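You operate a simulated robot arm through the tools that you are given. There is no shell and no other tool. Be economical: measure what you need, move in short steps, check, and stop when the job is done.

The job below is to be done with a simulated robot arm. You get a single attempt, and the scene is never put back.

## Task
Take the glasses out of the washing-up bowl and tip its water away.
Fine: glasses on the rack's lower shelf, water into the large basin, bowl on the corner worktop again; spill less than a teaspoon. Set down upright: green glass, yellow glass.
Where things are to end (x, y in the base frame): green glass within 6 cm of [95, 80]; yellow glass within 6 cm of [84, 81].

The check looks at the end state, three seconds after you hand in, the way a careful person would. Anything else that was tipped, shoved, dropped, spilled or broken makes it a failure.

## Robot
A 7-joint arm with a two-finger parallel gripper, fixed in place. Base frame: the origin is at the foot of the arm, x ahead of it, y to its left, z up; the work surface is at about z = 90. Lengths are in cm, angles in degrees, forces in N, time in s.
Its first joint turns from -149.0 to 149.0 degrees. Payload 3.5 kg.
The tool frame sits at the grasp point between the pads (the TCP): z along the fingers, y along the line on which they close. The tips reach 2.3 cm beyond it. Largest opening 9.4 cm; finger width 3.8, thickness 1; the body of the gripper, 5.4 by 9.6 cm, starts 3.9 cm behind the TCP.
Orientation is that of the tool frame in the base frame, as a unit quaternion [w, x, y, z]. With the fingers straight down and closing along the base's y, the tool's x points along the base's -x, its y along +y and its z along -z.

## Interface
- The arm moves only by the tool step_arm. Its argument "commands" is a list of rows, each a list of 7 numbers: the shift along the tool's x, y, z in cm, then the turn, a rotation vector about the tool's x, y, z in degrees, then the gripper command, from -1 (shut) to 1 (fully open), values between in proportion. In form: [[x, y, z, ax, ay, az, jaw], ...]. A call has 1 to 20 rows; each row shifts and turns the commanded pose from where the row before left it, along the tool's axes as they then stand. A row lasts 0.2 s, in which the tool goes at most 5 cm and 8.6 degrees; a call with a longer step from one row to the next is refused whole, and so is a gripper value outside its range. Where a pose cannot be reached the arm comes as near as it can. A force on the tool above 40 N (or 10 N above the force at the start of the call, whichever is more), or a blocked arm, ends the call early, and 0.2 s more pass. Each finger travels about 15.3 cm/s and halts on what it meets, pressing with about 42 N; the grip force reading is that of the motor and also rises with nothing between the fingers. The clock runs only during rows and for 0.2 s after the last one: add rows that do not move to give the fingers time. It gives the time, the measured TCP pose, the force on the tool (base axes), the opening and the grip force at its end, in the units of the frame above (readings bear some noise), with the torque about the TCP (base axes, N m) and any sound that the robot's microphone picked up.
- Cameras (640 x 400 px; columns grow to the right, rows downward): "scene" is fixed at [4.87, 50.06, 163.55]; the picture's right is [0.08, -1.00, 0.00], its down [-0.67, -0.06, -0.74] and it looks along [0.74, 0.06, -0.67] (base axes); focal length 294 px, centre (320, 200). "wrist" rides on the gripper at [8.6, 1.6, -7.4] in the tool frame; the picture's right is [-0.18, 0.98, 0.00], its down [-0.58, -0.11, -0.81] and it looks along [-0.79, -0.15, 0.59] (tool axes); focal length 243 px, centre (320, 200). There is no depth. A picture from a camera that has moved, and an enlarged one, comes with that camera's place and axes in the base frame and with its lens.
- capture(camera): a new picture of that camera. The clock stands still meanwhile.
- inspect(camera, box): a new picture of the part [left, top, right, bottom] of that camera's present view, enlarged. The clock stands still meanwhile.
- close_job(): hands the job in; it is judged then, once.

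Go step by step. Nothing tells you positions but the pictures and the camera data: compare them with the known pose of the tool, close in by small moves and look again before you grip or let go. The budget is 120 turns and 68 pictures, counting those below and the enlarged ones. Unless the task says otherwise, let go and move clear before handing in, and close with one line.

The tools are called as a command line: name --pt "numbers of a row" for each row, then --argument value for the rest, lists and objects as JSON in quotes. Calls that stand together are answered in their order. step_arm: Moves the arm, as the interface text tells. Its arguments: {"type":"object","properties":{"commands":{"type":"array"}},"required":["commands"]} The other tools are called the same way: capture (camera) takes a picture; inspect (camera, box) takes an enlarged picture of a part of a camera's view; close_job () hands the job in.

At the start:

```text
clock: 0.0
tcp_pos: [90.46, 61.83, 124.67]
tool_rot: [0.0, 0.0, 1.0, 0.0]
force: [-0.3, 0.5, 0.1]
moment: [0.0, 0.0, -0.03]
gripper_width: 9.41
gripper_force: 0.1
```

scene: 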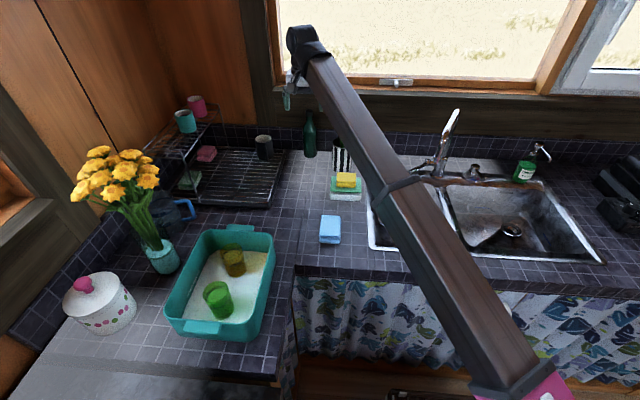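
wrist: 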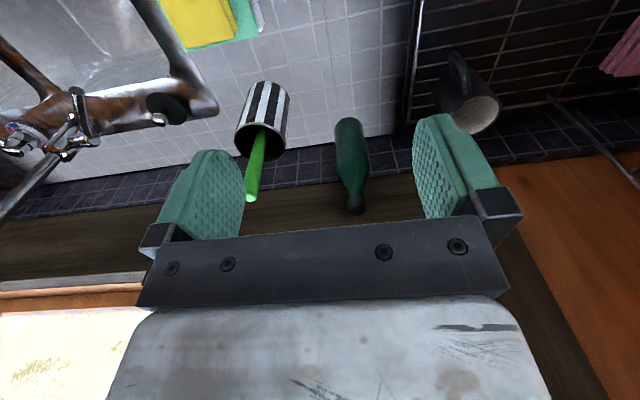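

I see the teal bowl on the left worktop holding a green and a yellow glass. The two-level rack stands behind it and the sink is to the right. I'll enlarge these areas to measure them.

inspect --camera "scene" --box '[140, 210, 300, 350]'

inspect --camera "scene" --box '[130, 80, 300, 220]'

inspect --camera "scene" --box '[360, 90, 640, 290]'

```text
2.86 times, centred on (220, 280) of scene
camera zoom: at [4.87, 50.06, 163.55], right [0.08, -1.0, 0.0], down [-0.67, -0.06, -0.74], along [0.74, 0.06, -0.67], focal length 842 px, centre (606, -29)
```

zoom: 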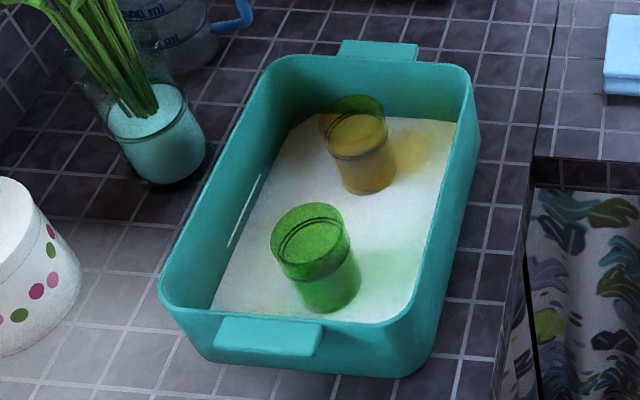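

```text
2.86 times, centred on (215, 150) of scene
camera zoom: at [4.87, 50.06, 163.55], right [0.08, -1.0, 0.0], down [-0.67, -0.06, -0.74], along [0.74, 0.06, -0.67], focal length 842 px, centre (620, 343)
```

zoom: 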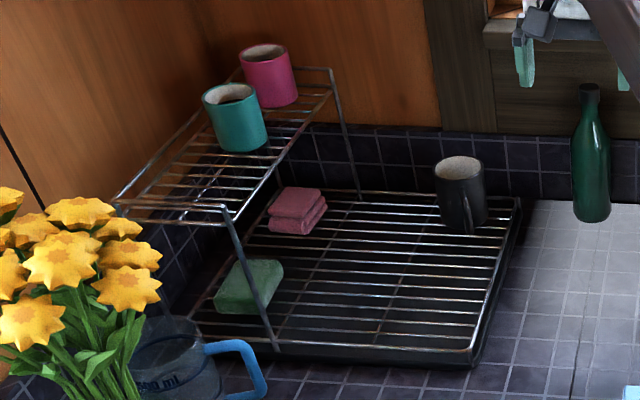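

```text
2.00 times, centred on (500, 190) of scene
camera zoom: at [4.87, 50.06, 163.55], right [0.08, -1.0, 0.0], down [-0.67, -0.06, -0.74], along [0.74, 0.06, -0.67], focal length 589 px, centre (-40, 220)
```

zoom: 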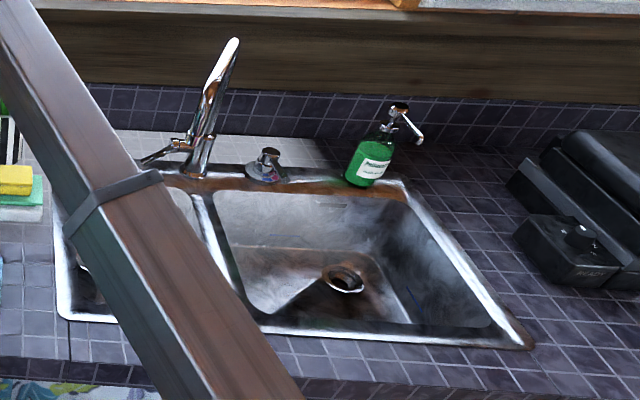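

The bowl spans about x 33–58, y 68–87. The green glass is near (39.5, 77.5) and the yellow one near (51, 77.5). The rack targets are beyond the straight-down reach, so I need to tilt the tool outward, ideally with the wrist camera on top. I'll try yawing the tool here in free air.

step_arm --pt "0 0 0 0 0 8.5 1" --pt "0 0 0 0 0 8.5 1" --pt "0 0 0 0 0 8.5 1" --pt "0 0 0 0 0 8.5 1" --pt "0 0 0 0 0 8.5 1" --pt "0 0 0 0 0 8.5 1" --pt "0 0 0 0 0 8.5 1" --pt "0 0 0 0 0 8.5 1" --pt "0 0 0 0 0 8.5 1" --pt "0 0 0 0 0 8.5 1" --pt "0 0 0 0 0 8.5 1" --pt "0 0 0 0 0 8.5 1" --pt "0 0 0 0 0 8.5 1" --pt "0 0 0 0 0 8.5 1" --pt "0 0 0 0 0 8.5 1" --pt "0 0 0 0 0 8.5 1" --pt "0 0 0 0 0 8.5 1" --pt "0 0 0 0 0 5.5 1"

```text
clock: 3.8
tcp_pos: [91.17, 61.06, 124.72]
tool_rot: [0.003, 0.941, 0.338, 0.001]
force: [0.3, -0.3, -0.4]
moment: [-0.01, -0.03, 0.03]
gripper_width: 9.4
gripper_force: 0.1
out of reach, approached as far as the arm can: row 17, 18
```

The tool x axis now points outward at azimuth about 39.5°, close to a joint limit. I'll back off slightly and tilt outward by 40° in place to see how far it reaches.

step_arm --pt "0 0 0 0 0 -8 1" --pt "0 0 0 0 0 -4 1" --pt "0 0 0 0 8 0 1" --pt "0 0 0 0 8 0 1" --pt "0 0 0 0 8 0 1" --pt "0 0 0 0 8 0 1" --pt "0 0 0 0 8 0 1" --pt "0 0 0 0 0 0 1"

capture --camera "wrist"

capture --camera "scene"

```text
clock: 5.6
tcp_pos: [91.19, 61.05, 124.73]
tool_rot: [-0.146, 0.845, 0.41, 0.31]
force: [0.3, 0.8, -0.4]
moment: [0.02, 0.01, -0.01]
gripper_width: 9.41
gripper_force: 0.0
```

```text
62 pictures are left
camera wrist: at [93.63, 61.64, 136.02], right [0.68, -0.72, -0.11], down [-0.68, -0.69, 0.24], along [-0.25, -0.09, -0.96], focal length 243 px, centre (320, 200)
```

wrist: 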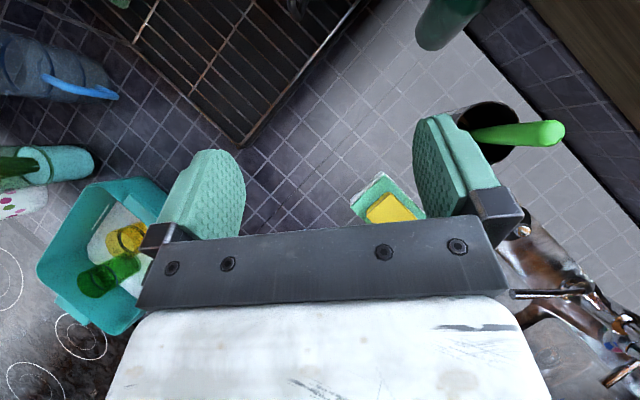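

```text
61 pictures are left
```

scene: 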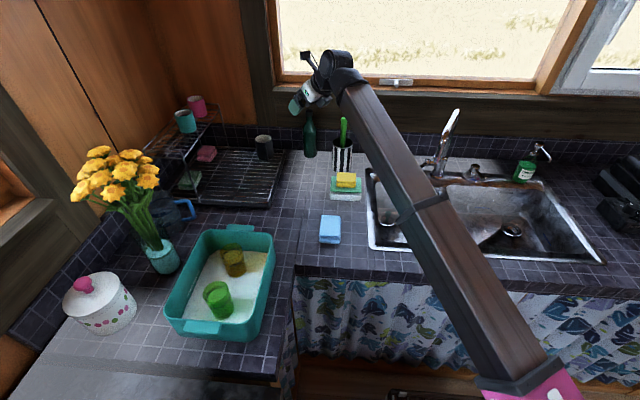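

The tilt works, giving azimuth about 51° and 40° from vertical. I'll test the reach above the farther rack target while still empty.

step_arm --pt "1.15 -1.45 3.13 0 0 0 1" --pt "1.15 -1.45 3.13 0 0 0 1" --pt "1.15 -1.45 3.13 0 0 0 1" --pt "1.15 -1.45 3.13 0 0 0 1" --pt "1.15 -1.45 3.13 0 0 0 1" --pt "1.15 -1.45 3.13 0 0 0 1" --pt "0 0 0 0 0 0 1"

```text
clock: 7.2
tcp_pos: [95.02, 80.14, 114.75]
tool_rot: [-0.145, 0.846, 0.41, 0.309]
force: [0.6, 0.4, -0.5]
moment: [0.0, -0.02, -0.04]
gripper_width: 9.4
gripper_force: 0.2
```

Reached. I'll lower to about z = 103 to check the reach at placing height and see the shelf.

step_arm --pt "-2.36 0 2.8 0 0 0 1" --pt "-2.36 0 2.8 0 0 0 1" --pt "-2.36 0 2.8 0 0 0 1" --pt "0 0 0 0 0 0 1"

capture --camera "wrist"

inspect --camera "scene" --box '[160, 80, 320, 220]'

```text
clock: 8.2
tcp_pos: [95.28, 79.98, 103.72]
tool_rot: [-0.146, 0.846, 0.41, 0.309]
force: [-0.1, 0.3, 0.1]
moment: [0.0, 0.04, -0.01]
gripper_width: 9.41
gripper_force: 0.0
```

```text
60 pictures are left
camera wrist: at [97.69, 80.53, 114.97], right [0.68, -0.72, -0.11], down [-0.68, -0.69, 0.25], along [-0.25, -0.09, -0.96], focal length 243 px, centre (320, 200)
```

wrist: 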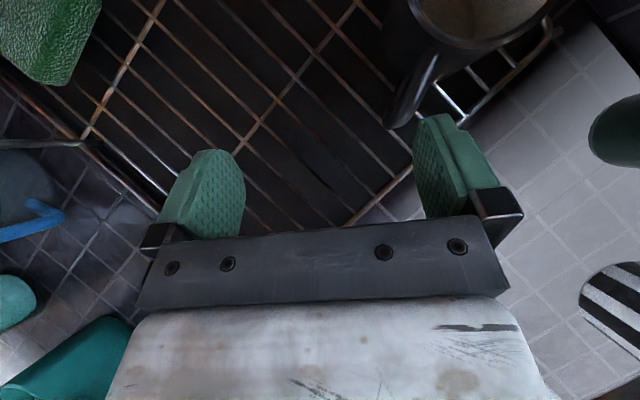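

```text
2.86 times, centred on (240, 150) of scene
camera zoom: at [4.87, 50.06, 163.55], right [0.08, -1.0, 0.0], down [-0.67, -0.06, -0.74], along [0.74, 0.06, -0.67], focal length 842 px, centre (549, 343)
```

zoom: 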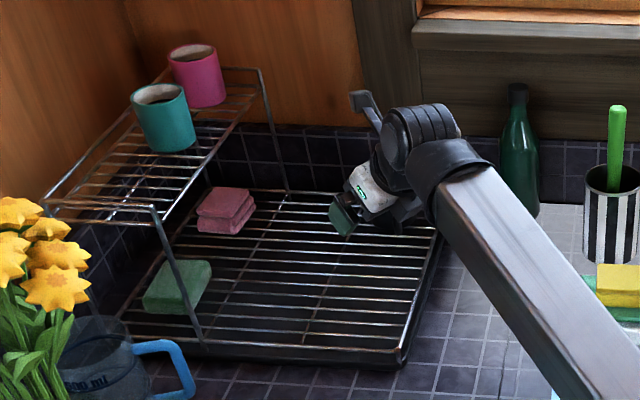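

Reach at the rack is fine, though the mug's handle sticks out to about x = 101. I'll set green near (93, 79) and yellow near (84, 83), which keeps clear of it. Next I'll rise and hover over the bowl to measure.

step_arm --pt "2.58 0 -3.06 0 0 0 1" --pt "2.58 0 -3.06 0 0 0 1" --pt "2.58 0 -3.06 0 0 0 1" --pt "2.58 0 -3.06 0 0 0 1" --pt "2.58 0 -3.06 0 0 0 1" --pt "-2.71 -2.61 -2.3 0 0 0 1" --pt "-2.71 -2.61 -2.3 0 0 0 1" --pt "-2.71 -2.61 -2.3 0 0 0 1" --pt "-2.71 -2.61 -2.3 0 0 0 1" --pt "-2.71 -2.61 -2.3 0 0 0 1" --pt "-2.71 -2.61 -2.3 0 0 0 1" --pt "-2.71 -2.61 -2.3 0 0 0 1" --pt "-2.71 -2.61 -2.3 0 0 0 1" --pt "-2.71 -2.61 -2.3 0 0 0 1" --pt "-2.71 -2.61 -2.3 0 0 0 1" --pt "-2.71 -2.61 -2.3 0 0 0 1" --pt "-2.71 -2.61 -2.3 0 0 0 1" --pt "0 0 0 0 0 0 1"

capture --camera "wrist"

```text
clock: 12.0
tcp_pos: [50.99, 59.84, 123.19]
tool_rot: [-0.146, 0.838, 0.426, 0.309]
force: [-0.6, -0.1, 0.2]
moment: [0.01, 0.02, 0.01]
gripper_width: 9.39
gripper_force: 0.2
out of reach, approached as far as the arm can: row 13, 14, 15, 16, 17
```

```text
58 pictures are left
camera wrist: at [53.38, 60.55, 134.49], right [0.71, -0.7, -0.1], down [-0.66, -0.71, 0.24], along [-0.24, -0.11, -0.96], focal length 243 px, centre (320, 200)
```

wrist: 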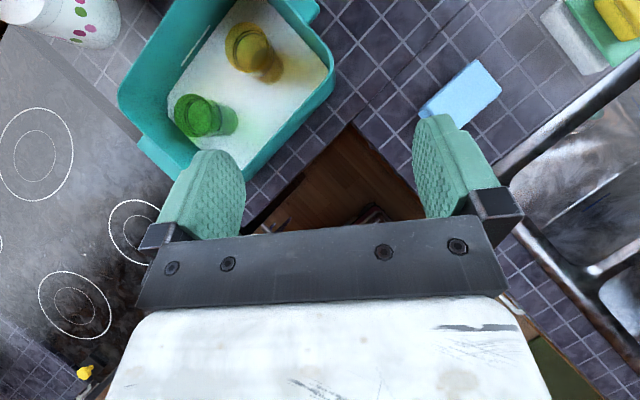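

The arm stopped at a yaw limit, so near the bowl the tool's azimuth has to be larger, which suits the green glass anyway. Glass tops and bowl rim are at about z = 100–101, green near (40.4, 77.7) and yellow near (52.7, 77.5). I'll yaw 26° and come closer to see whether the glasses hold water.

step_arm --pt "0 0 0 5.5 0 -6.5 1" --pt "0 0 0 5.5 0 -6.5 1" --pt "0 0 0 5.5 0 -6.5 1" --pt "-0.28 -2.03 2.05 0 0 0 1" --pt "-0.28 -2.03 2.05 0 0 0 1" --pt "-0.28 -2.03 2.05 0 0 0 1" --pt "-0.28 -2.03 2.05 0 0 0 1" --pt "0 0 0 0 0 0 1"

capture --camera "wrist"

```text
clock: 13.8
tcp_pos: [44.04, 65.89, 116.18]
tool_rot: [-0.212, 0.735, 0.587, 0.267]
force: [0.6, -0.2, -0.4]
moment: [-0.01, 0.01, -0.02]
gripper_width: 9.41
gripper_force: 0.1
```

```text
57 pictures are left
camera wrist: at [46.19, 67.48, 127.38], right [0.93, -0.36, -0.12], down [-0.32, -0.91, 0.25], along [-0.19, -0.19, -0.96], focal length 243 px, centre (320, 200)
```

wrist: 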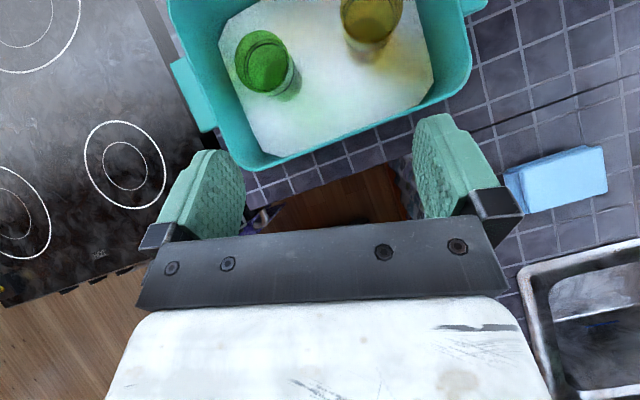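

inspect --camera "wrist" --box '[160, 0, 480, 170]'

```text
2.00 times, centred on (320, 85) of wrist
camera zoom: at [46.19, 67.48, 127.38], right [0.93, -0.36, -0.12], down [-0.32, -0.91, 0.25], along [-0.19, -0.19, -0.96], focal length 485 px, centre (320, 430)
```

zoom: 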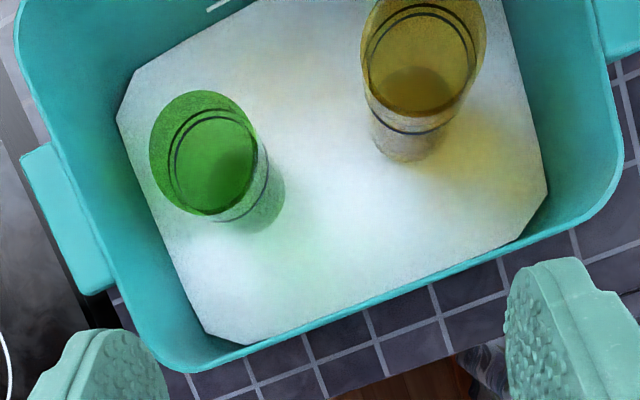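

Each glass shows rings that may be decoration or water lines. I'll check the weight when I lift. Moving to a pre-grasp point 8 cm back along the tool axis from the green glass.

step_arm --pt "-0.46 -1.26 2.38 0 0 0 0.79" --pt "-0.46 -1.26 2.38 0 0 0 0.79" --pt "-0.46 -1.26 2.38 0 0 0 0.79" --pt "-0.46 -1.26 2.38 0 0 0 0.79" --pt "-0.46 -1.26 2.38 0 0 0 0.79" --pt "0 0 0 0 0 0 0.79"

capture --camera "wrist"

inspect --camera "scene" --box '[140, 200, 320, 350]'

```text
clock: 15.2
tcp_pos: [39.38, 73.25, 105.7]
tool_rot: [-0.211, 0.735, 0.587, 0.267]
force: [-0.1, 0.1, 0.6]
moment: [0.01, 0.0, 0.01]
gripper_width: 8.43
gripper_force: 0.1
```

```text
55 pictures are left
camera wrist: at [41.52, 74.7, 116.95], right [0.93, -0.36, -0.11], down [-0.32, -0.91, 0.25], along [-0.19, -0.19, -0.96], focal length 243 px, centre (320, 200)
```

wrist: 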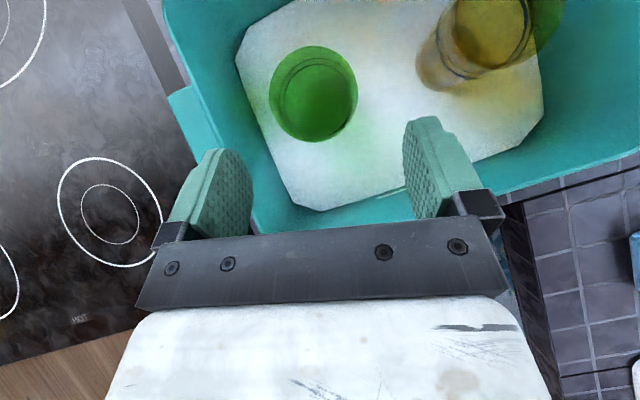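

```text
2.67 times, centred on (230, 275) of scene
camera zoom: at [4.87, 50.06, 163.55], right [0.08, -1.0, 0.0], down [-0.67, -0.06, -0.74], along [0.74, 0.06, -0.67], focal length 785 px, centre (560, 0)
```

zoom: 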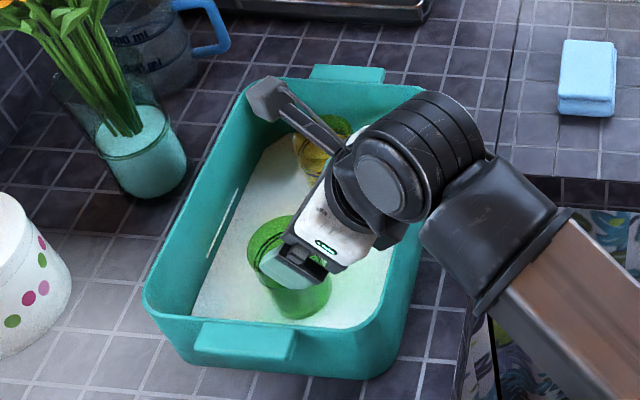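

The fingers line up with the green glass, whose rim centre is about (40.3, 78.2). I'll approach along the tool axis in small steps.

step_arm --pt "-0.04 -0.04 2 0 0 0 0.79" --pt "-0.04 -0.04 2 0 0 0 0.79" --pt "-0.04 -0.04 2 0 0 0 0.79" --pt "0 0 0 0 0 0 0.79"

capture --camera "wrist"

inspect --camera "scene" --box '[140, 200, 320, 350]'

```text
clock: 16.2
tcp_pos: [39.9, 76.81, 100.99]
tool_rot: [-0.212, 0.734, 0.587, 0.267]
force: [-0.1, 0.5, 0.2]
moment: [-0.04, -0.01, 0.02]
gripper_width: 8.41
gripper_force: 0.1
```

```text
53 pictures are left
camera wrist: at [42.09, 78.39, 112.16], right [0.93, -0.36, -0.11], down [-0.32, -0.91, 0.25], along [-0.19, -0.19, -0.96], focal length 243 px, centre (320, 200)
```

wrist: 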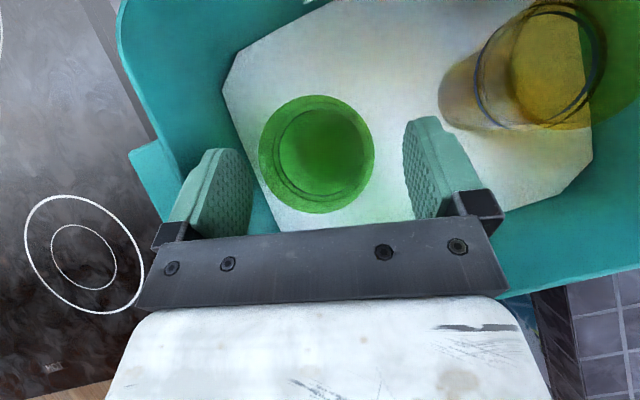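

```text
2.67 times, centred on (230, 275) of scene
camera zoom: at [4.87, 50.06, 163.55], right [0.08, -1.0, 0.0], down [-0.67, -0.06, -0.74], along [0.74, 0.06, -0.67], focal length 785 px, centre (560, 0)
```

zoom: 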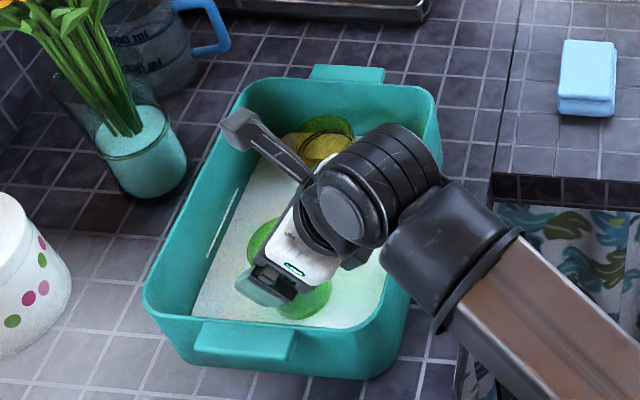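

Alignment is good. I'll do the last 2 cm and then close gently on the glass.

step_arm --pt "0 0.1 1.1 0 0 0 0.79" --pt "0 0.1 1.1 0 0 0 0.79" --pt "0 0 0 0 0 0 0.79" --pt "0 0 0 0 0 0 0.6" --pt "0 0 0 0 0 0 0.45" --pt "0 0 0 0 0 0 0.3" --pt "0 0 0 0 0 0 0.2" --pt "0 0 0 0 0 0 0.2"

capture --camera "wrist"

```text
clock: 18.0
tcp_pos: [40.44, 78.08, 99.23]
tool_rot: [-0.212, 0.734, 0.587, 0.267]
force: [-0.1, 0.5, 0.9]
moment: [0.0, 0.07, -0.03]
gripper_width: 5.84
gripper_force: 42.0
```

```text
51 pictures are left
camera wrist: at [42.55, 79.61, 110.44], right [0.93, -0.36, -0.12], down [-0.32, -0.91, 0.25], along [-0.19, -0.19, -0.96], focal length 243 px, centre (320, 200)
```

wrist: 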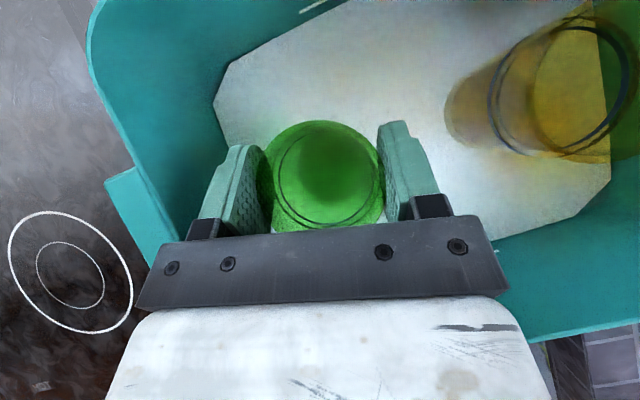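

The glass is gripped at 5.84 cm wide. I'll lift it straight up a little and read the weight.

step_arm --pt "0.32 0 -0.385 0 0 0 0.2" --pt "0.64 0 -0.77 0 0 0 0.2" --pt "0.96 0 -1.15 0 0 0 0.2" --pt "0.64 0 -0.77 0 0 0 0.2" --pt "0 0 0 0 0 0 0.2" --pt "0 0 0 0 0 0 0.2"

inspect --camera "scene" --box '[140, 200, 320, 350]'

capture --camera "wrist"

```text
clock: 19.4
tcp_pos: [40.55, 77.92, 103.21]
tool_rot: [-0.21, 0.735, 0.587, 0.267]
force: [-0.2, 0.3, 0.9]
moment: [0.02, -0.03, 0.01]
gripper_width: 5.63
gripper_force: 0.1
```

```text
2.67 times, centred on (230, 275) of scene
camera zoom: at [4.87, 50.06, 163.55], right [0.08, -1.0, 0.0], down [-0.67, -0.06, -0.74], along [0.74, 0.06, -0.67], focal length 785 px, centre (560, 0)
```

zoom: 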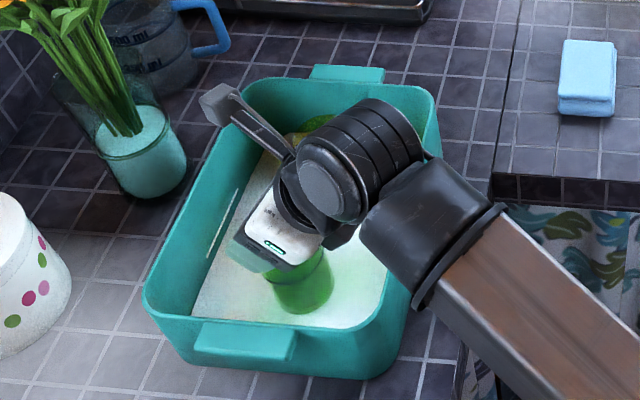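

```text
49 pictures are left
camera wrist: at [42.58, 79.57, 114.41], right [0.93, -0.36, -0.11], down [-0.32, -0.91, 0.25], along [-0.19, -0.19, -0.96], focal length 243 px, centre (320, 200)
```

wrist: 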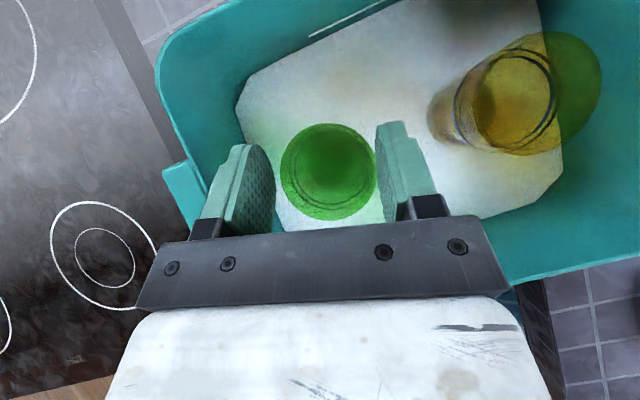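

The jaw command of 0.2 only held it at 5.64 cm, so the glass stayed in the bowl undisturbed. I'll reopen, go back down and grip with full closing force.

step_arm --pt "0 0 0 0 0 0 0.79" --pt "0 0 0 0 0 0 0.79" --pt "-0.86 0.07 1.16 0 0 0 0.79" --pt "-0.86 0.07 1.16 0 0 0 0.79" --pt "-0.86 0.07 1.16 0 0 0 0.79" --pt "0 0 0 0 0 0 0.79" --pt "0 0 0 0 0 0 0.5" --pt "0 0 0 0 0 0 0.3" --pt "0 0 0 0 0 0 0.1" --pt "0 0 0 0 0 0 -0.3" --pt "0 0 0 0 0 0 -1" --pt "0 0 0 0 0 0 -1"

step_arm --pt "0.16 0 -0.19 0 0 0 -1" --pt "0.32 0 -0.385 0 0 0 -1" --pt "0.64 0 -0.77 0 0 0 -1" --pt "0.64 0 -0.77 0 0 0 -1" --pt "0.64 0 -0.77 0 0 0 -1" --pt "0.64 0 -0.77 0 0 0 -1" --pt "0 0 0 0 0 0 -1" --pt "0 0 0 0 0 0 -1"

inspect --camera "scene" --box '[140, 200, 320, 350]'

capture --camera "wrist"

```text
clock: 22.0
tcp_pos: [40.83, 78.18, 98.72]
tool_rot: [-0.211, 0.735, 0.586, 0.267]
force: [0.1, 0.7, 0.5]
moment: [0.01, 0.0, 0.02]
gripper_width: 5.82
gripper_force: 42.2
```

```text
clock: 23.8
tcp_pos: [40.78, 78.08, 103.59]
tool_rot: [-0.21, 0.735, 0.587, 0.266]
force: [0.5, 0.4, -2.0]
moment: [0.01, 0.0, -0.02]
gripper_width: 5.77
gripper_force: 41.9
```

```text
2.67 times, centred on (230, 275) of scene
camera zoom: at [4.87, 50.06, 163.55], right [0.08, -1.0, 0.0], down [-0.67, -0.06, -0.74], along [0.74, 0.06, -0.67], focal length 785 px, centre (560, 0)
```

zoom: 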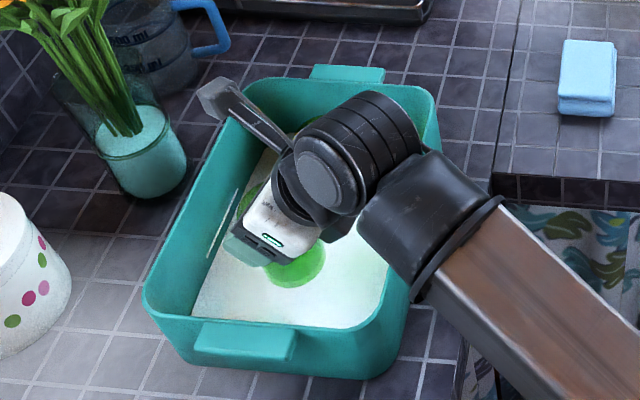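

```text
47 pictures are left
camera wrist: at [42.93, 79.75, 114.86], right [0.93, -0.36, -0.11], down [-0.32, -0.91, 0.25], along [-0.19, -0.19, -0.96], focal length 243 px, centre (320, 200)
```

wrist: 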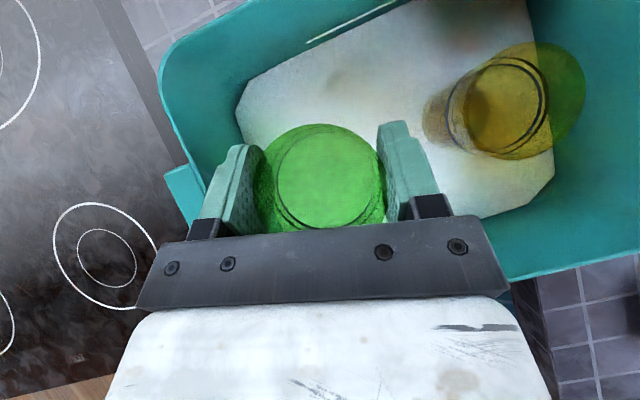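

The glass is held and weighs roughly 0.2 kg. I'll lift it clear of the bowl and look for water inside.

step_arm --pt "0.96 0 -1.15 0 0 0 -1" --pt "1.28 0 -1.54 0 0 0 -1" --pt "1.28 0 -1.54 0 0 0 -1" --pt "1.28 0 -1.54 0 0 0 -1" --pt "1.28 0 -1.54 0 0 0 -1" --pt "1.28 0 -1.54 0 0 0 -1" --pt "0.96 0 -1.15 0 0 0 -1" --pt "0.64 0 -0.77 0 0 0 -1" --pt "0 0 0 0 0 0 -1" --pt "0 0 0 0 0 0 -1" --pt "0 0 0 0 0 0 -1" --pt "0 0 0 0 0 0 -1"

inspect --camera "scene" --box '[140, 170, 320, 310]'

inspect --camera "wrist" --box '[200, 80, 460, 260]'

```text
clock: 26.4
tcp_pos: [40.78, 78.14, 117.68]
tool_rot: [-0.21, 0.735, 0.587, 0.266]
force: [0.7, -0.1, -1.3]
moment: [-0.03, -0.01, -0.02]
gripper_width: 5.82
gripper_force: 42.2
```

```text
2.86 times, centred on (230, 240) of scene
camera zoom: at [4.87, 50.06, 163.55], right [0.08, -1.0, 0.0], down [-0.67, -0.06, -0.74], along [0.74, 0.06, -0.67], focal length 842 px, centre (577, 86)
```

zoom: 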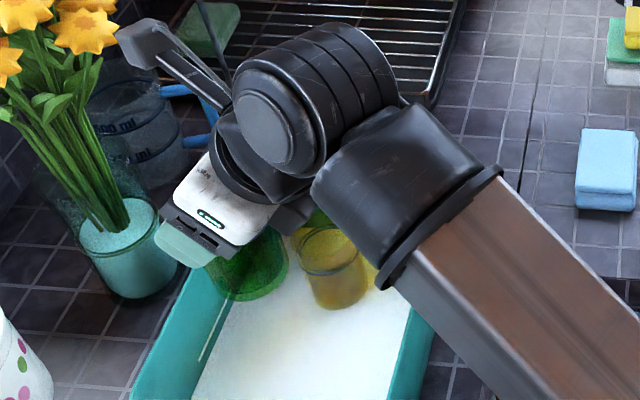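

```text
2.22 times, centred on (330, 170) of wrist
camera zoom: at [42.89, 79.8, 128.88], right [0.93, -0.36, -0.11], down [-0.32, -0.91, 0.25], along [-0.19, -0.19, -0.96], focal length 539 px, centre (298, 267)
```

zoom: 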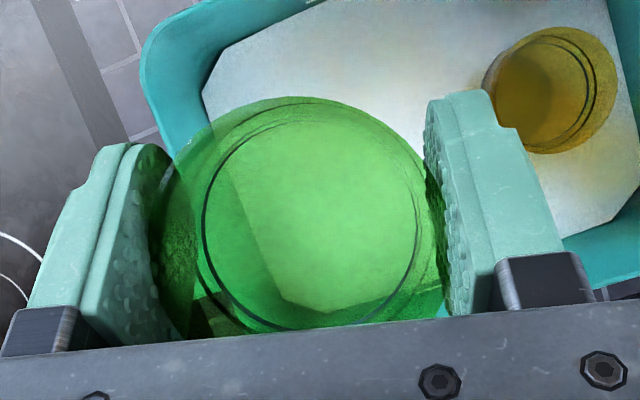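

The glass is empty, clear and well gripped. Now carrying it level towards the rack, with the yaw change along the way.

step_arm --pt "0.25 1.4 0.22 0 0 0 -1" --pt "0.53 2.8 0.45 0 0 0 -1" --pt "0.53 2.8 0.45 0 0 0 -1" --pt "0.53 2.8 0.45 0 0 0 -1" --pt "0.53 2.8 0.45 0 0 0 -1" --pt "0.53 2.8 0.45 0 0 0 -1" --pt "0.53 2.8 0.45 0 0 0 -1" --pt "0.53 2.8 0.45 0 0 0 -1" --pt "0.53 2.8 0.45 0 0 0 -1" --pt "0.53 2.8 0.45 0 0 0 -1" --pt "0.53 2.8 0.45 0 0 0 -1" --pt "0.53 2.8 0.45 0 0 0 -1" --pt "0.25 1.4 0.22 0 0 0 -1" --pt "0 0 0 -4 0 4.8 -1" --pt "0 0 0 -4 0 4.8 -1" --pt "0 0 0 -4 0 4.8 -1" --pt "0 0 0 -4 0 4.8 -1" --pt "0 0 0 0 0 0 -1"

```text
clock: 30.2
tcp_pos: [75.32, 78.98, 117.61]
tool_rot: [-0.149, 0.845, 0.413, 0.306]
force: [1.1, -0.3, -1.1]
moment: [0.02, 0.03, -0.02]
gripper_width: 5.77
gripper_force: 42.0
```

step_arm --pt "0.48 1.74 1.56 0 0 0 -1" --pt "0.48 1.74 1.56 0 0 0 -1" --pt "0.48 1.74 1.56 0 0 0 -1" --pt "0.48 1.74 1.56 0 0 0 -1" --pt "0.48 1.74 1.56 0 0 0 -1" --pt "0.48 1.74 1.56 0 0 0 -1" --pt "0.48 1.74 1.56 0 0 0 -1" --pt "0.48 1.74 1.56 0 0 0 -1" --pt "0 0 0 0 0 0 -1"

capture --camera "wrist"

inspect --camera "scene" --box '[160, 80, 320, 220]'

```text
clock: 32.2
tcp_pos: [93.01, 78.88, 110.48]
tool_rot: [-0.149, 0.844, 0.414, 0.307]
force: [-0.1, 0.1, -2.1]
moment: [0.02, -0.03, -0.01]
gripper_width: 5.82
gripper_force: 41.9
```

```text
44 pictures are left
camera wrist: at [95.59, 79.57, 121.78], right [0.69, -0.71, -0.12], down [-0.68, -0.69, 0.25], along [-0.26, -0.09, -0.96], focal length 243 px, centre (320, 200)
```

wrist: 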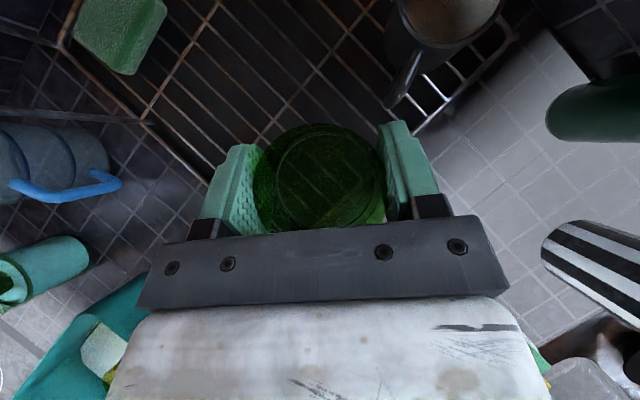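

```text
2.86 times, centred on (240, 150) of scene
camera zoom: at [4.87, 50.06, 163.55], right [0.08, -1.0, 0.0], down [-0.67, -0.06, -0.74], along [0.74, 0.06, -0.67], focal length 842 px, centre (549, 343)
```

zoom: 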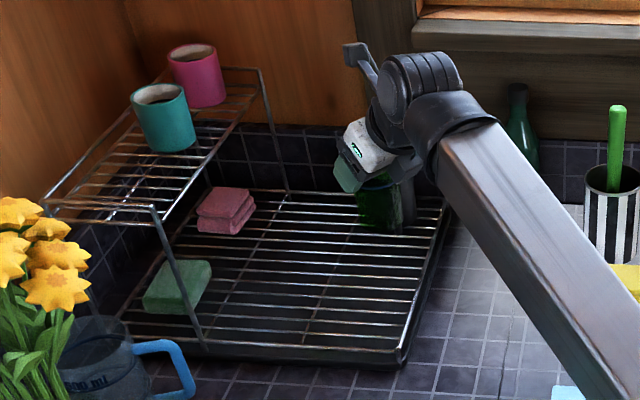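

The glass hangs upright above (93, 79). I'll lower it most of the way, then feel for the shelf.

step_arm --pt "-0.9 0 1.07 0 0 0 -1" --pt "-0.9 0 1.07 0 0 0 -1" --pt "-0.9 0 1.07 0 0 0 -1" --pt "-0.9 0 1.07 0 0 0 -1" --pt "-0.32 0 0.38 0 0 0 -1" --pt "0 0 0 0 0 0 -1"

step_arm --pt "-0.26 0 0.31 0 0 0 -1" --pt "-0.26 0 0.31 0 0 0 -1" --pt "0 0 0 0 0 0 -1"

step_arm --pt "-0.26 0 0.31 0 0 0 -1" --pt "-0.26 0 0.31 0 0 0 -1" --pt "0 0 0 0 0 0 -1"

inspect --camera "scene" --box '[200, 110, 300, 190]'

```text
clock: 33.6
tcp_pos: [93.0, 78.88, 104.48]
tool_rot: [-0.148, 0.844, 0.414, 0.307]
force: [-0.3, 0.1, -1.3]
moment: [-0.05, 0.0, 0.01]
gripper_width: 5.79
gripper_force: 41.9
```

```text
clock: 34.4
tcp_pos: [93.0, 79.11, 103.64]
tool_rot: [-0.148, 0.845, 0.413, 0.306]
force: [0.1, -0.3, -1.9]
moment: [0.0, 0.0, 0.03]
gripper_width: 5.83
gripper_force: 42.0
```

```text
clock: 35.2
tcp_pos: [93.02, 78.99, 102.82]
tool_rot: [-0.149, 0.844, 0.414, 0.307]
force: [-0.7, 0.6, -1.4]
moment: [-0.02, 0.0, 0.03]
gripper_width: 5.81
gripper_force: 42.4
```

```text
5.00 times, centred on (250, 150) of scene
camera zoom: at [4.87, 50.06, 163.55], right [0.08, -1.0, 0.0], down [-0.67, -0.06, -0.74], along [0.74, 0.06, -0.67], focal length 1473 px, centre (670, 450)
```

zoom: 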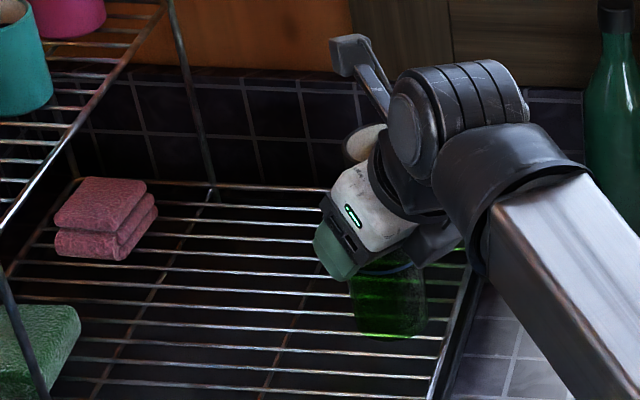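

step_arm --pt "-0.26 0 0.31 0 0 0 -1" --pt "-0.13 0 0.155 0 0 0 -1" --pt "0 0 0 0 0 0 -1"

step_arm --pt "-0.13 0 0.155 0 0 0 -1" --pt "-0.13 0 0.155 0 0 0 -1" --pt "0 0 0 0 0 0 -1"

step_arm --pt "-0.13 0 0.155 0 0 0 -1" --pt "-0.13 0 0.155 0 0 0 -1" --pt "0 0 0 0 0 0 -1"

inspect --camera "scene" --box '[200, 110, 300, 190]'

```text
clock: 36.0
tcp_pos: [93.1, 78.96, 102.35]
tool_rot: [-0.149, 0.844, 0.414, 0.307]
force: [-0.3, -0.1, -2.0]
moment: [0.0, -0.03, 0.01]
gripper_width: 5.83
gripper_force: 42.1
```

```text
clock: 36.8
tcp_pos: [93.06, 78.95, 101.9]
tool_rot: [-0.149, 0.845, 0.413, 0.306]
force: [-0.8, -0.2, -1.7]
moment: [-0.01, 0.0, 0.02]
gripper_width: 5.79
gripper_force: 42.2
```

```text
clock: 37.6
tcp_pos: [93.07, 78.97, 101.52]
tool_rot: [-0.149, 0.844, 0.414, 0.306]
force: [-1.0, 0.7, -1.8]
moment: [-0.01, 0.03, -0.03]
gripper_width: 5.8
gripper_force: 42.0
```

```text
5.00 times, centred on (250, 150) of scene
camera zoom: at [4.87, 50.06, 163.55], right [0.08, -1.0, 0.0], down [-0.67, -0.06, -0.74], along [0.74, 0.06, -0.67], focal length 1473 px, centre (670, 450)
```

zoom: 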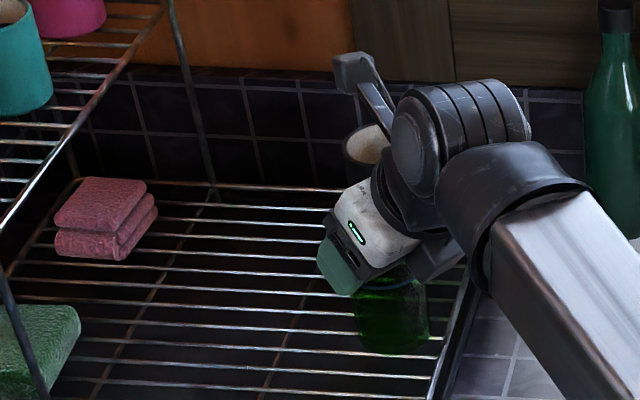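

step_arm --pt "-0.13 0 0.155 0 0 0 -1" --pt "-0.13 0 0.155 0 0 0 -1" --pt "0 0 0 0 0 0 -1"

step_arm --pt "-0.1 0 0.12 0 0 0 -1" --pt "-0.1 0 0.12 0 0 0 -1" --pt "0 0 0 0 0 0 -1"

```text
clock: 38.4
tcp_pos: [93.04, 78.95, 101.25]
tool_rot: [-0.15, 0.843, 0.413, 0.309]
force: [0.6, -0.1, 25.5]
moment: [-0.43, 0.18, -0.04]
gripper_width: 5.82
gripper_force: 42.1
```

```text
clock: 39.2
tcp_pos: [92.97, 78.88, 100.96]
tool_rot: [-0.149, 0.844, 0.414, 0.308]
force: [1.7, 3.5, 32.3]
moment: [0.12, 0.01, -0.02]
gripper_width: 5.81
gripper_force: 41.6
```

Contact with the shelf. I'll relieve the press, open gently and check.

step_arm --pt "0.1 0 -0.12 0 0 0 -1" --pt "0.06 0 -0.08 0 0 0 -1" --pt "0 0 0 0 0 0 -1"

step_arm --pt "0 0 0 0 0 0 0.24" --pt "0 0 0 0 0 0 0.28" --pt "0 0 0 0 0 0 0.4" --pt "0 0 0 0 0 0 0.55" --pt "0 0 0 0 0 0 0.7" --pt "0 0 0 0 0 0 0.7"

capture --camera "wrist"

```text
clock: 40.0
tcp_pos: [93.02, 78.92, 100.78]
tool_rot: [-0.149, 0.845, 0.414, 0.305]
force: [2.6, 2.0, 9.3]
moment: [0.39, -0.31, 0.0]
gripper_width: 5.78
gripper_force: 42.4
```

```text
clock: 41.4
tcp_pos: [93.0, 78.98, 100.91]
tool_rot: [-0.149, 0.844, 0.414, 0.306]
force: [0.0, -0.1, 0.2]
moment: [-0.01, 0.0, 0.02]
gripper_width: 8.02
gripper_force: 0.1
```

```text
40 pictures are left
camera wrist: at [95.56, 79.49, 112.2], right [0.69, -0.71, -0.11], down [-0.68, -0.69, 0.25], along [-0.26, -0.09, -0.96], focal length 243 px, centre (320, 200)
```

wrist: 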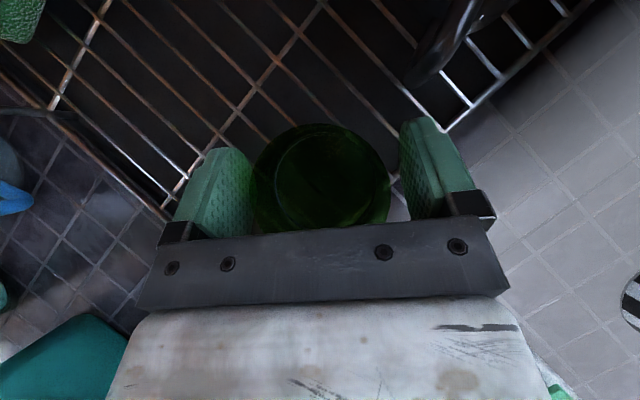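

The glass stands free and upright on the rails. I'll centre the fingers slightly and back straight out.

step_arm --pt "0 -0.3 0 0 0 0 0.9" --pt "0 0 0 0 0 0 0.9" --pt "0 0 -1 0 0 0 0.9" --pt "0 0 -2 0 0 0 0.9" --pt "0 0 -3 0 0 0 0.9" --pt "0 0 -4 0 0 0 0.9" --pt "2.5 0 -3 0 0 0 0.9" --pt "2.5 0 -3 0 0 0 0.9" --pt "0 0 0 0 0 0 0.9"

capture --camera "wrist"

inspect --camera "scene" --box '[180, 80, 320, 200]'

```text
clock: 43.4
tcp_pos: [88.76, 74.29, 116.36]
tool_rot: [-0.148, 0.844, 0.414, 0.307]
force: [0.5, -0.2, 0.6]
moment: [-0.01, 0.0, -0.02]
gripper_width: 8.94
gripper_force: 0.0
```

```text
39 pictures are left
camera wrist: at [91.32, 74.8, 127.57], right [0.69, -0.71, -0.12], down [-0.68, -0.69, 0.25], along [-0.26, -0.09, -0.96], focal length 243 px, centre (320, 200)
```

wrist: 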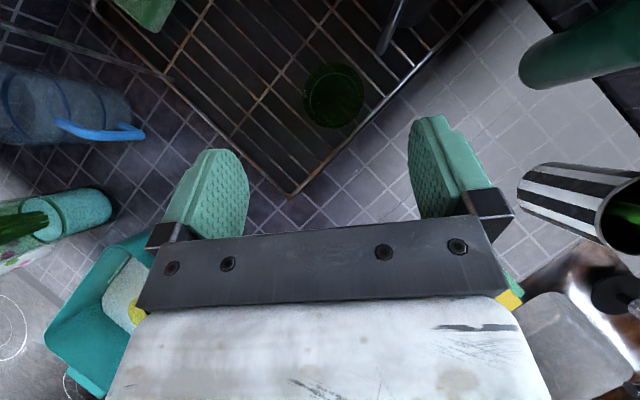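

```text
3.33 times, centred on (250, 140) of scene
camera zoom: at [4.87, 50.06, 163.55], right [0.08, -1.0, 0.0], down [-0.67, -0.06, -0.74], along [0.74, 0.06, -0.67], focal length 982 px, centre (553, 400)
```

zoom: 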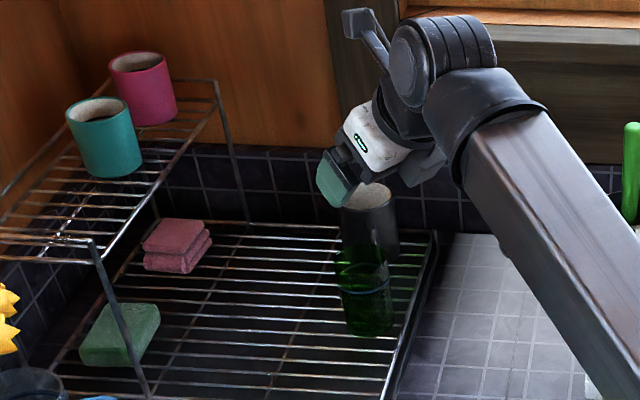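

Green stands well. Now I'll head back to hover near the yellow glass.

step_arm --pt "-1.66 -3 -1.71 0 0 0 0.79" --pt "-1.66 -3 -1.71 0 0 0 0.79" --pt "-1.66 -3 -1.71 0 0 0 0.79" --pt "-1.66 -3 -1.71 0 0 0 0.79" --pt "-1.66 -3 -1.71 0 0 0 0.79" --pt "-1.66 -3 -1.71 0 0 0 0.79" --pt "0 0 0 4 0 -4.8 0.79" --pt "0 0 0 4 0 -4.8 0.79" --pt "0 0 0 4 0 -4.8 0.79" --pt "0 0 0 4 0 -4.8 0.79" --pt "0 0 0 0 0 0 0.79"

```text
clock: 45.8
tcp_pos: [65.92, 73.9, 117.91]
tool_rot: [-0.211, 0.734, 0.588, 0.265]
force: [-0.3, -0.1, 1.0]
moment: [0.0, 0.04, 0.0]
gripper_width: 8.38
gripper_force: 0.0
```

step_arm --pt "-1.83 -2.66 0 0 0 0 0.79" --pt "-1.83 -2.66 0 0 0 0 0.79" --pt "-1.83 -2.66 0 0 0 0 0.79" --pt "-1.83 -2.66 0 0 0 0 0.79" --pt "-1.83 -2.66 0 0 0 0 0.79" --pt "0 0 0 0 0 0 0.79"

capture --camera "wrist"

```text
clock: 47.2
tcp_pos: [51.24, 69.95, 112.16]
tool_rot: [-0.211, 0.735, 0.587, 0.267]
force: [-0.1, -0.2, -0.7]
moment: [0.0, -0.01, 0.01]
gripper_width: 8.41
gripper_force: 0.1
```

```text
37 pictures are left
camera wrist: at [53.27, 71.52, 123.42], right [0.93, -0.36, -0.12], down [-0.32, -0.91, 0.25], along [-0.19, -0.19, -0.96], focal length 243 px, centre (320, 200)
```

wrist: 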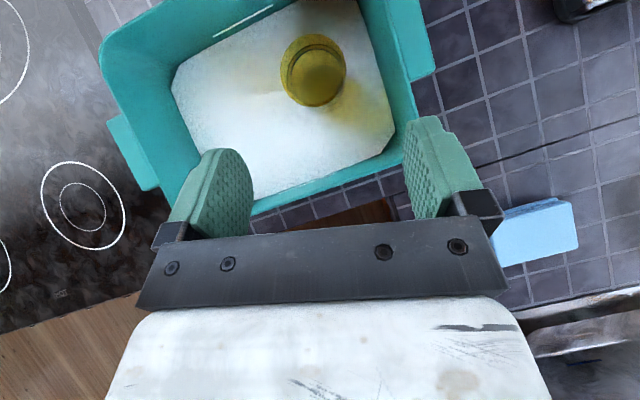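

step_arm --pt "-0.57 -0.18 2.2 0 0 0 0.79" --pt "-0.57 -0.18 2.2 0 0 0 0.79" --pt "-0.57 -0.18 2.2 0 0 0 0.79" --pt "-0.57 -0.18 2.2 0 0 0 0.79" --pt "0 0 2 0 0 0 0.79" --pt "0 0 1.7 0 0 0 0.79" --pt "0 0 0 0 0 0 0.79"

capture --camera "wrist"

```text
clock: 48.8
tcp_pos: [52.1, 76.19, 100.93]
tool_rot: [-0.21, 0.735, 0.587, 0.267]
force: [0.0, -0.8, -0.9]
moment: [0.0, 0.01, 0.02]
gripper_width: 8.42
gripper_force: 0.1
```

```text
36 pictures are left
camera wrist: at [54.27, 77.8, 112.21], right [0.93, -0.36, -0.11], down [-0.32, -0.91, 0.25], along [-0.19, -0.19, -0.96], focal length 243 px, centre (320, 200)
```

wrist: 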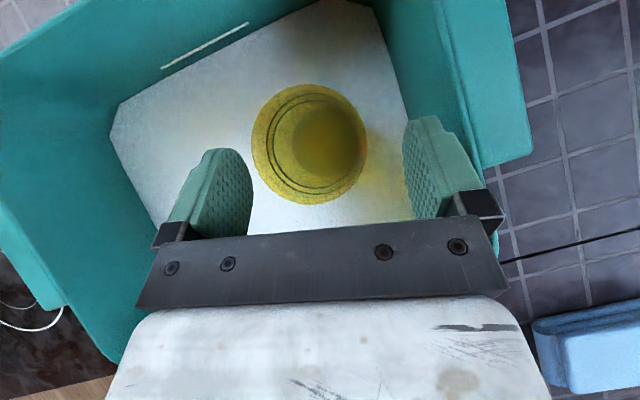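

Aligned with the yellow glass. Final approach, then grip with full force and lift.

step_arm --pt "0.04 -0.1 1 0 0 0 0.79" --pt "0.04 -0.1 1 0 0 0 0.79" --pt "0.04 -0.05 0.95 0 0 0 0.79" --pt "0 0 0 0 0 0 0.79" --pt "0 0 0 0 0 0 0.5" --pt "0 0 0 0 0 0 0.3" --pt "0 0 0 0 0 0 0.1" --pt "0 0 0 0 0 0 -0.3" --pt "0 0 0 0 0 0 -1" --pt "0 0 0 0 0 0 -1"

step_arm --pt "0.16 0 -0.19 0 0 0 -1" --pt "0.32 0 -0.385 0 0 0 -1" --pt "0.64 0 -0.77 0 0 0 -1" --pt "0.64 0 -0.77 0 0 0 -1" --pt "0.64 0 -0.77 0 0 0 -1" --pt "0.64 0 -0.77 0 0 0 -1" --pt "0 0 0 0 0 0 -1" --pt "0 0 0 0 0 0 -1"

capture --camera "wrist"

```text
clock: 51.0
tcp_pos: [52.39, 78.25, 98.76]
tool_rot: [-0.211, 0.735, 0.586, 0.267]
force: [1.2, 0.4, 0.8]
moment: [-0.01, -0.09, 0.0]
gripper_width: 5.78
gripper_force: 42.1
```

```text
clock: 52.8
tcp_pos: [52.45, 78.25, 103.59]
tool_rot: [-0.211, 0.735, 0.586, 0.266]
force: [-0.2, -0.6, -1.6]
moment: [-0.01, 0.03, 0.0]
gripper_width: 5.81
gripper_force: 42.4
```

```text
35 pictures are left
camera wrist: at [54.52, 79.81, 114.76], right [0.93, -0.36, -0.11], down [-0.32, -0.91, 0.25], along [-0.19, -0.19, -0.96], focal length 243 px, centre (320, 200)
```

wrist: 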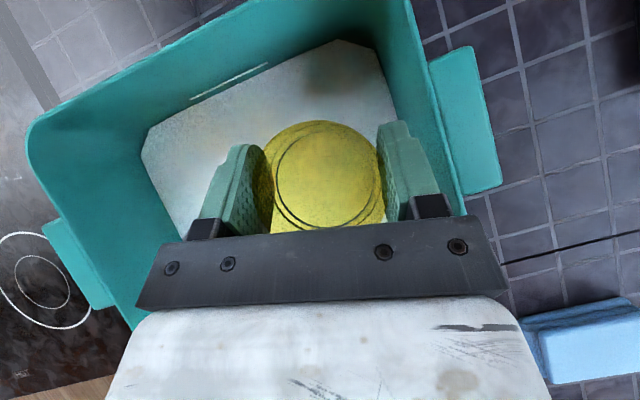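

Held firmly and empty. Lift out, pause to drip, and carry to above (84.3, 82.5).

step_arm --pt "0.96 0 -1.15 0 0 0 -1" --pt "1.28 0 -1.54 0 0 0 -1" --pt "1.28 0 -1.54 0 0 0 -1" --pt "1.28 0 -1.54 0 0 0 -1" --pt "1.28 0 -1.54 0 0 0 -1" --pt "1.28 0 -1.54 0 0 0 -1" --pt "0.96 0 -1.15 0 0 0 -1" --pt "0.64 0 -0.77 0 0 0 -1" --pt "0 0 0 0 0 0 -1" --pt "0 0 0 0 0 0 -1" --pt "0 0 0 0 0 0 -1" --pt "0 0 0 0 0 0 -1" --pt "0 0 0 0 0 0 -1"

step_arm --pt "0.36 1.26 0.3 0 0 0 -1" --pt "0.72 2.52 0.61 0 0 0 -1" --pt "0.72 2.52 0.61 0 0 0 -1" --pt "0.72 2.52 0.61 0 0 0 -1" --pt "0.72 2.52 0.61 0 0 0 -1" --pt "0.72 2.52 0.61 0 0 0 -1" --pt "0.72 2.52 0.61 0 0 0 -1" --pt "0.72 2.52 0.61 0 0 0 -1" --pt "0.72 2.52 0.61 0 0 0 -1" --pt "0.72 2.52 0.61 0 0 0 -1" --pt "0.72 2.52 0.61 0 0 0 -1" --pt "0.72 2.52 0.61 0 0 0 -1" --pt "0.36 1.26 0.3 0 0 0 -1" --pt "0 0 0 -4 0 4.8 -1" --pt "0 0 0 -4 0 4.8 -1" --pt "0 0 0 -4 0 4.8 -1" --pt "0 0 0 -4 0 4.8 -1" --pt "0 0 0 0 0 0 -1"

capture --camera "wrist"

```text
clock: 55.6
tcp_pos: [52.42, 78.29, 117.47]
tool_rot: [-0.21, 0.736, 0.586, 0.267]
force: [0.1, 0.3, -2.4]
moment: [0.02, -0.02, -0.01]
gripper_width: 5.82
gripper_force: 42.1
```

```text
clock: 59.4
tcp_pos: [84.22, 82.56, 117.53]
tool_rot: [-0.148, 0.844, 0.413, 0.307]
force: [0.3, 0.1, -1.1]
moment: [-0.02, -0.02, -0.01]
gripper_width: 5.81
gripper_force: 41.7
```

```text
34 pictures are left
camera wrist: at [86.79, 83.1, 128.77], right [0.69, -0.72, -0.12], down [-0.68, -0.69, 0.25], along [-0.26, -0.09, -0.96], focal length 243 px, centre (320, 200)
```

wrist: 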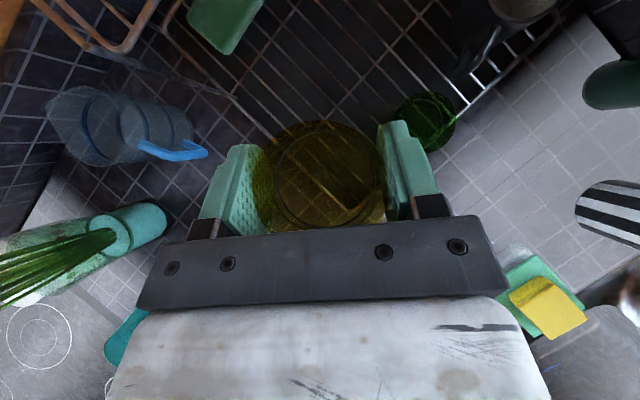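

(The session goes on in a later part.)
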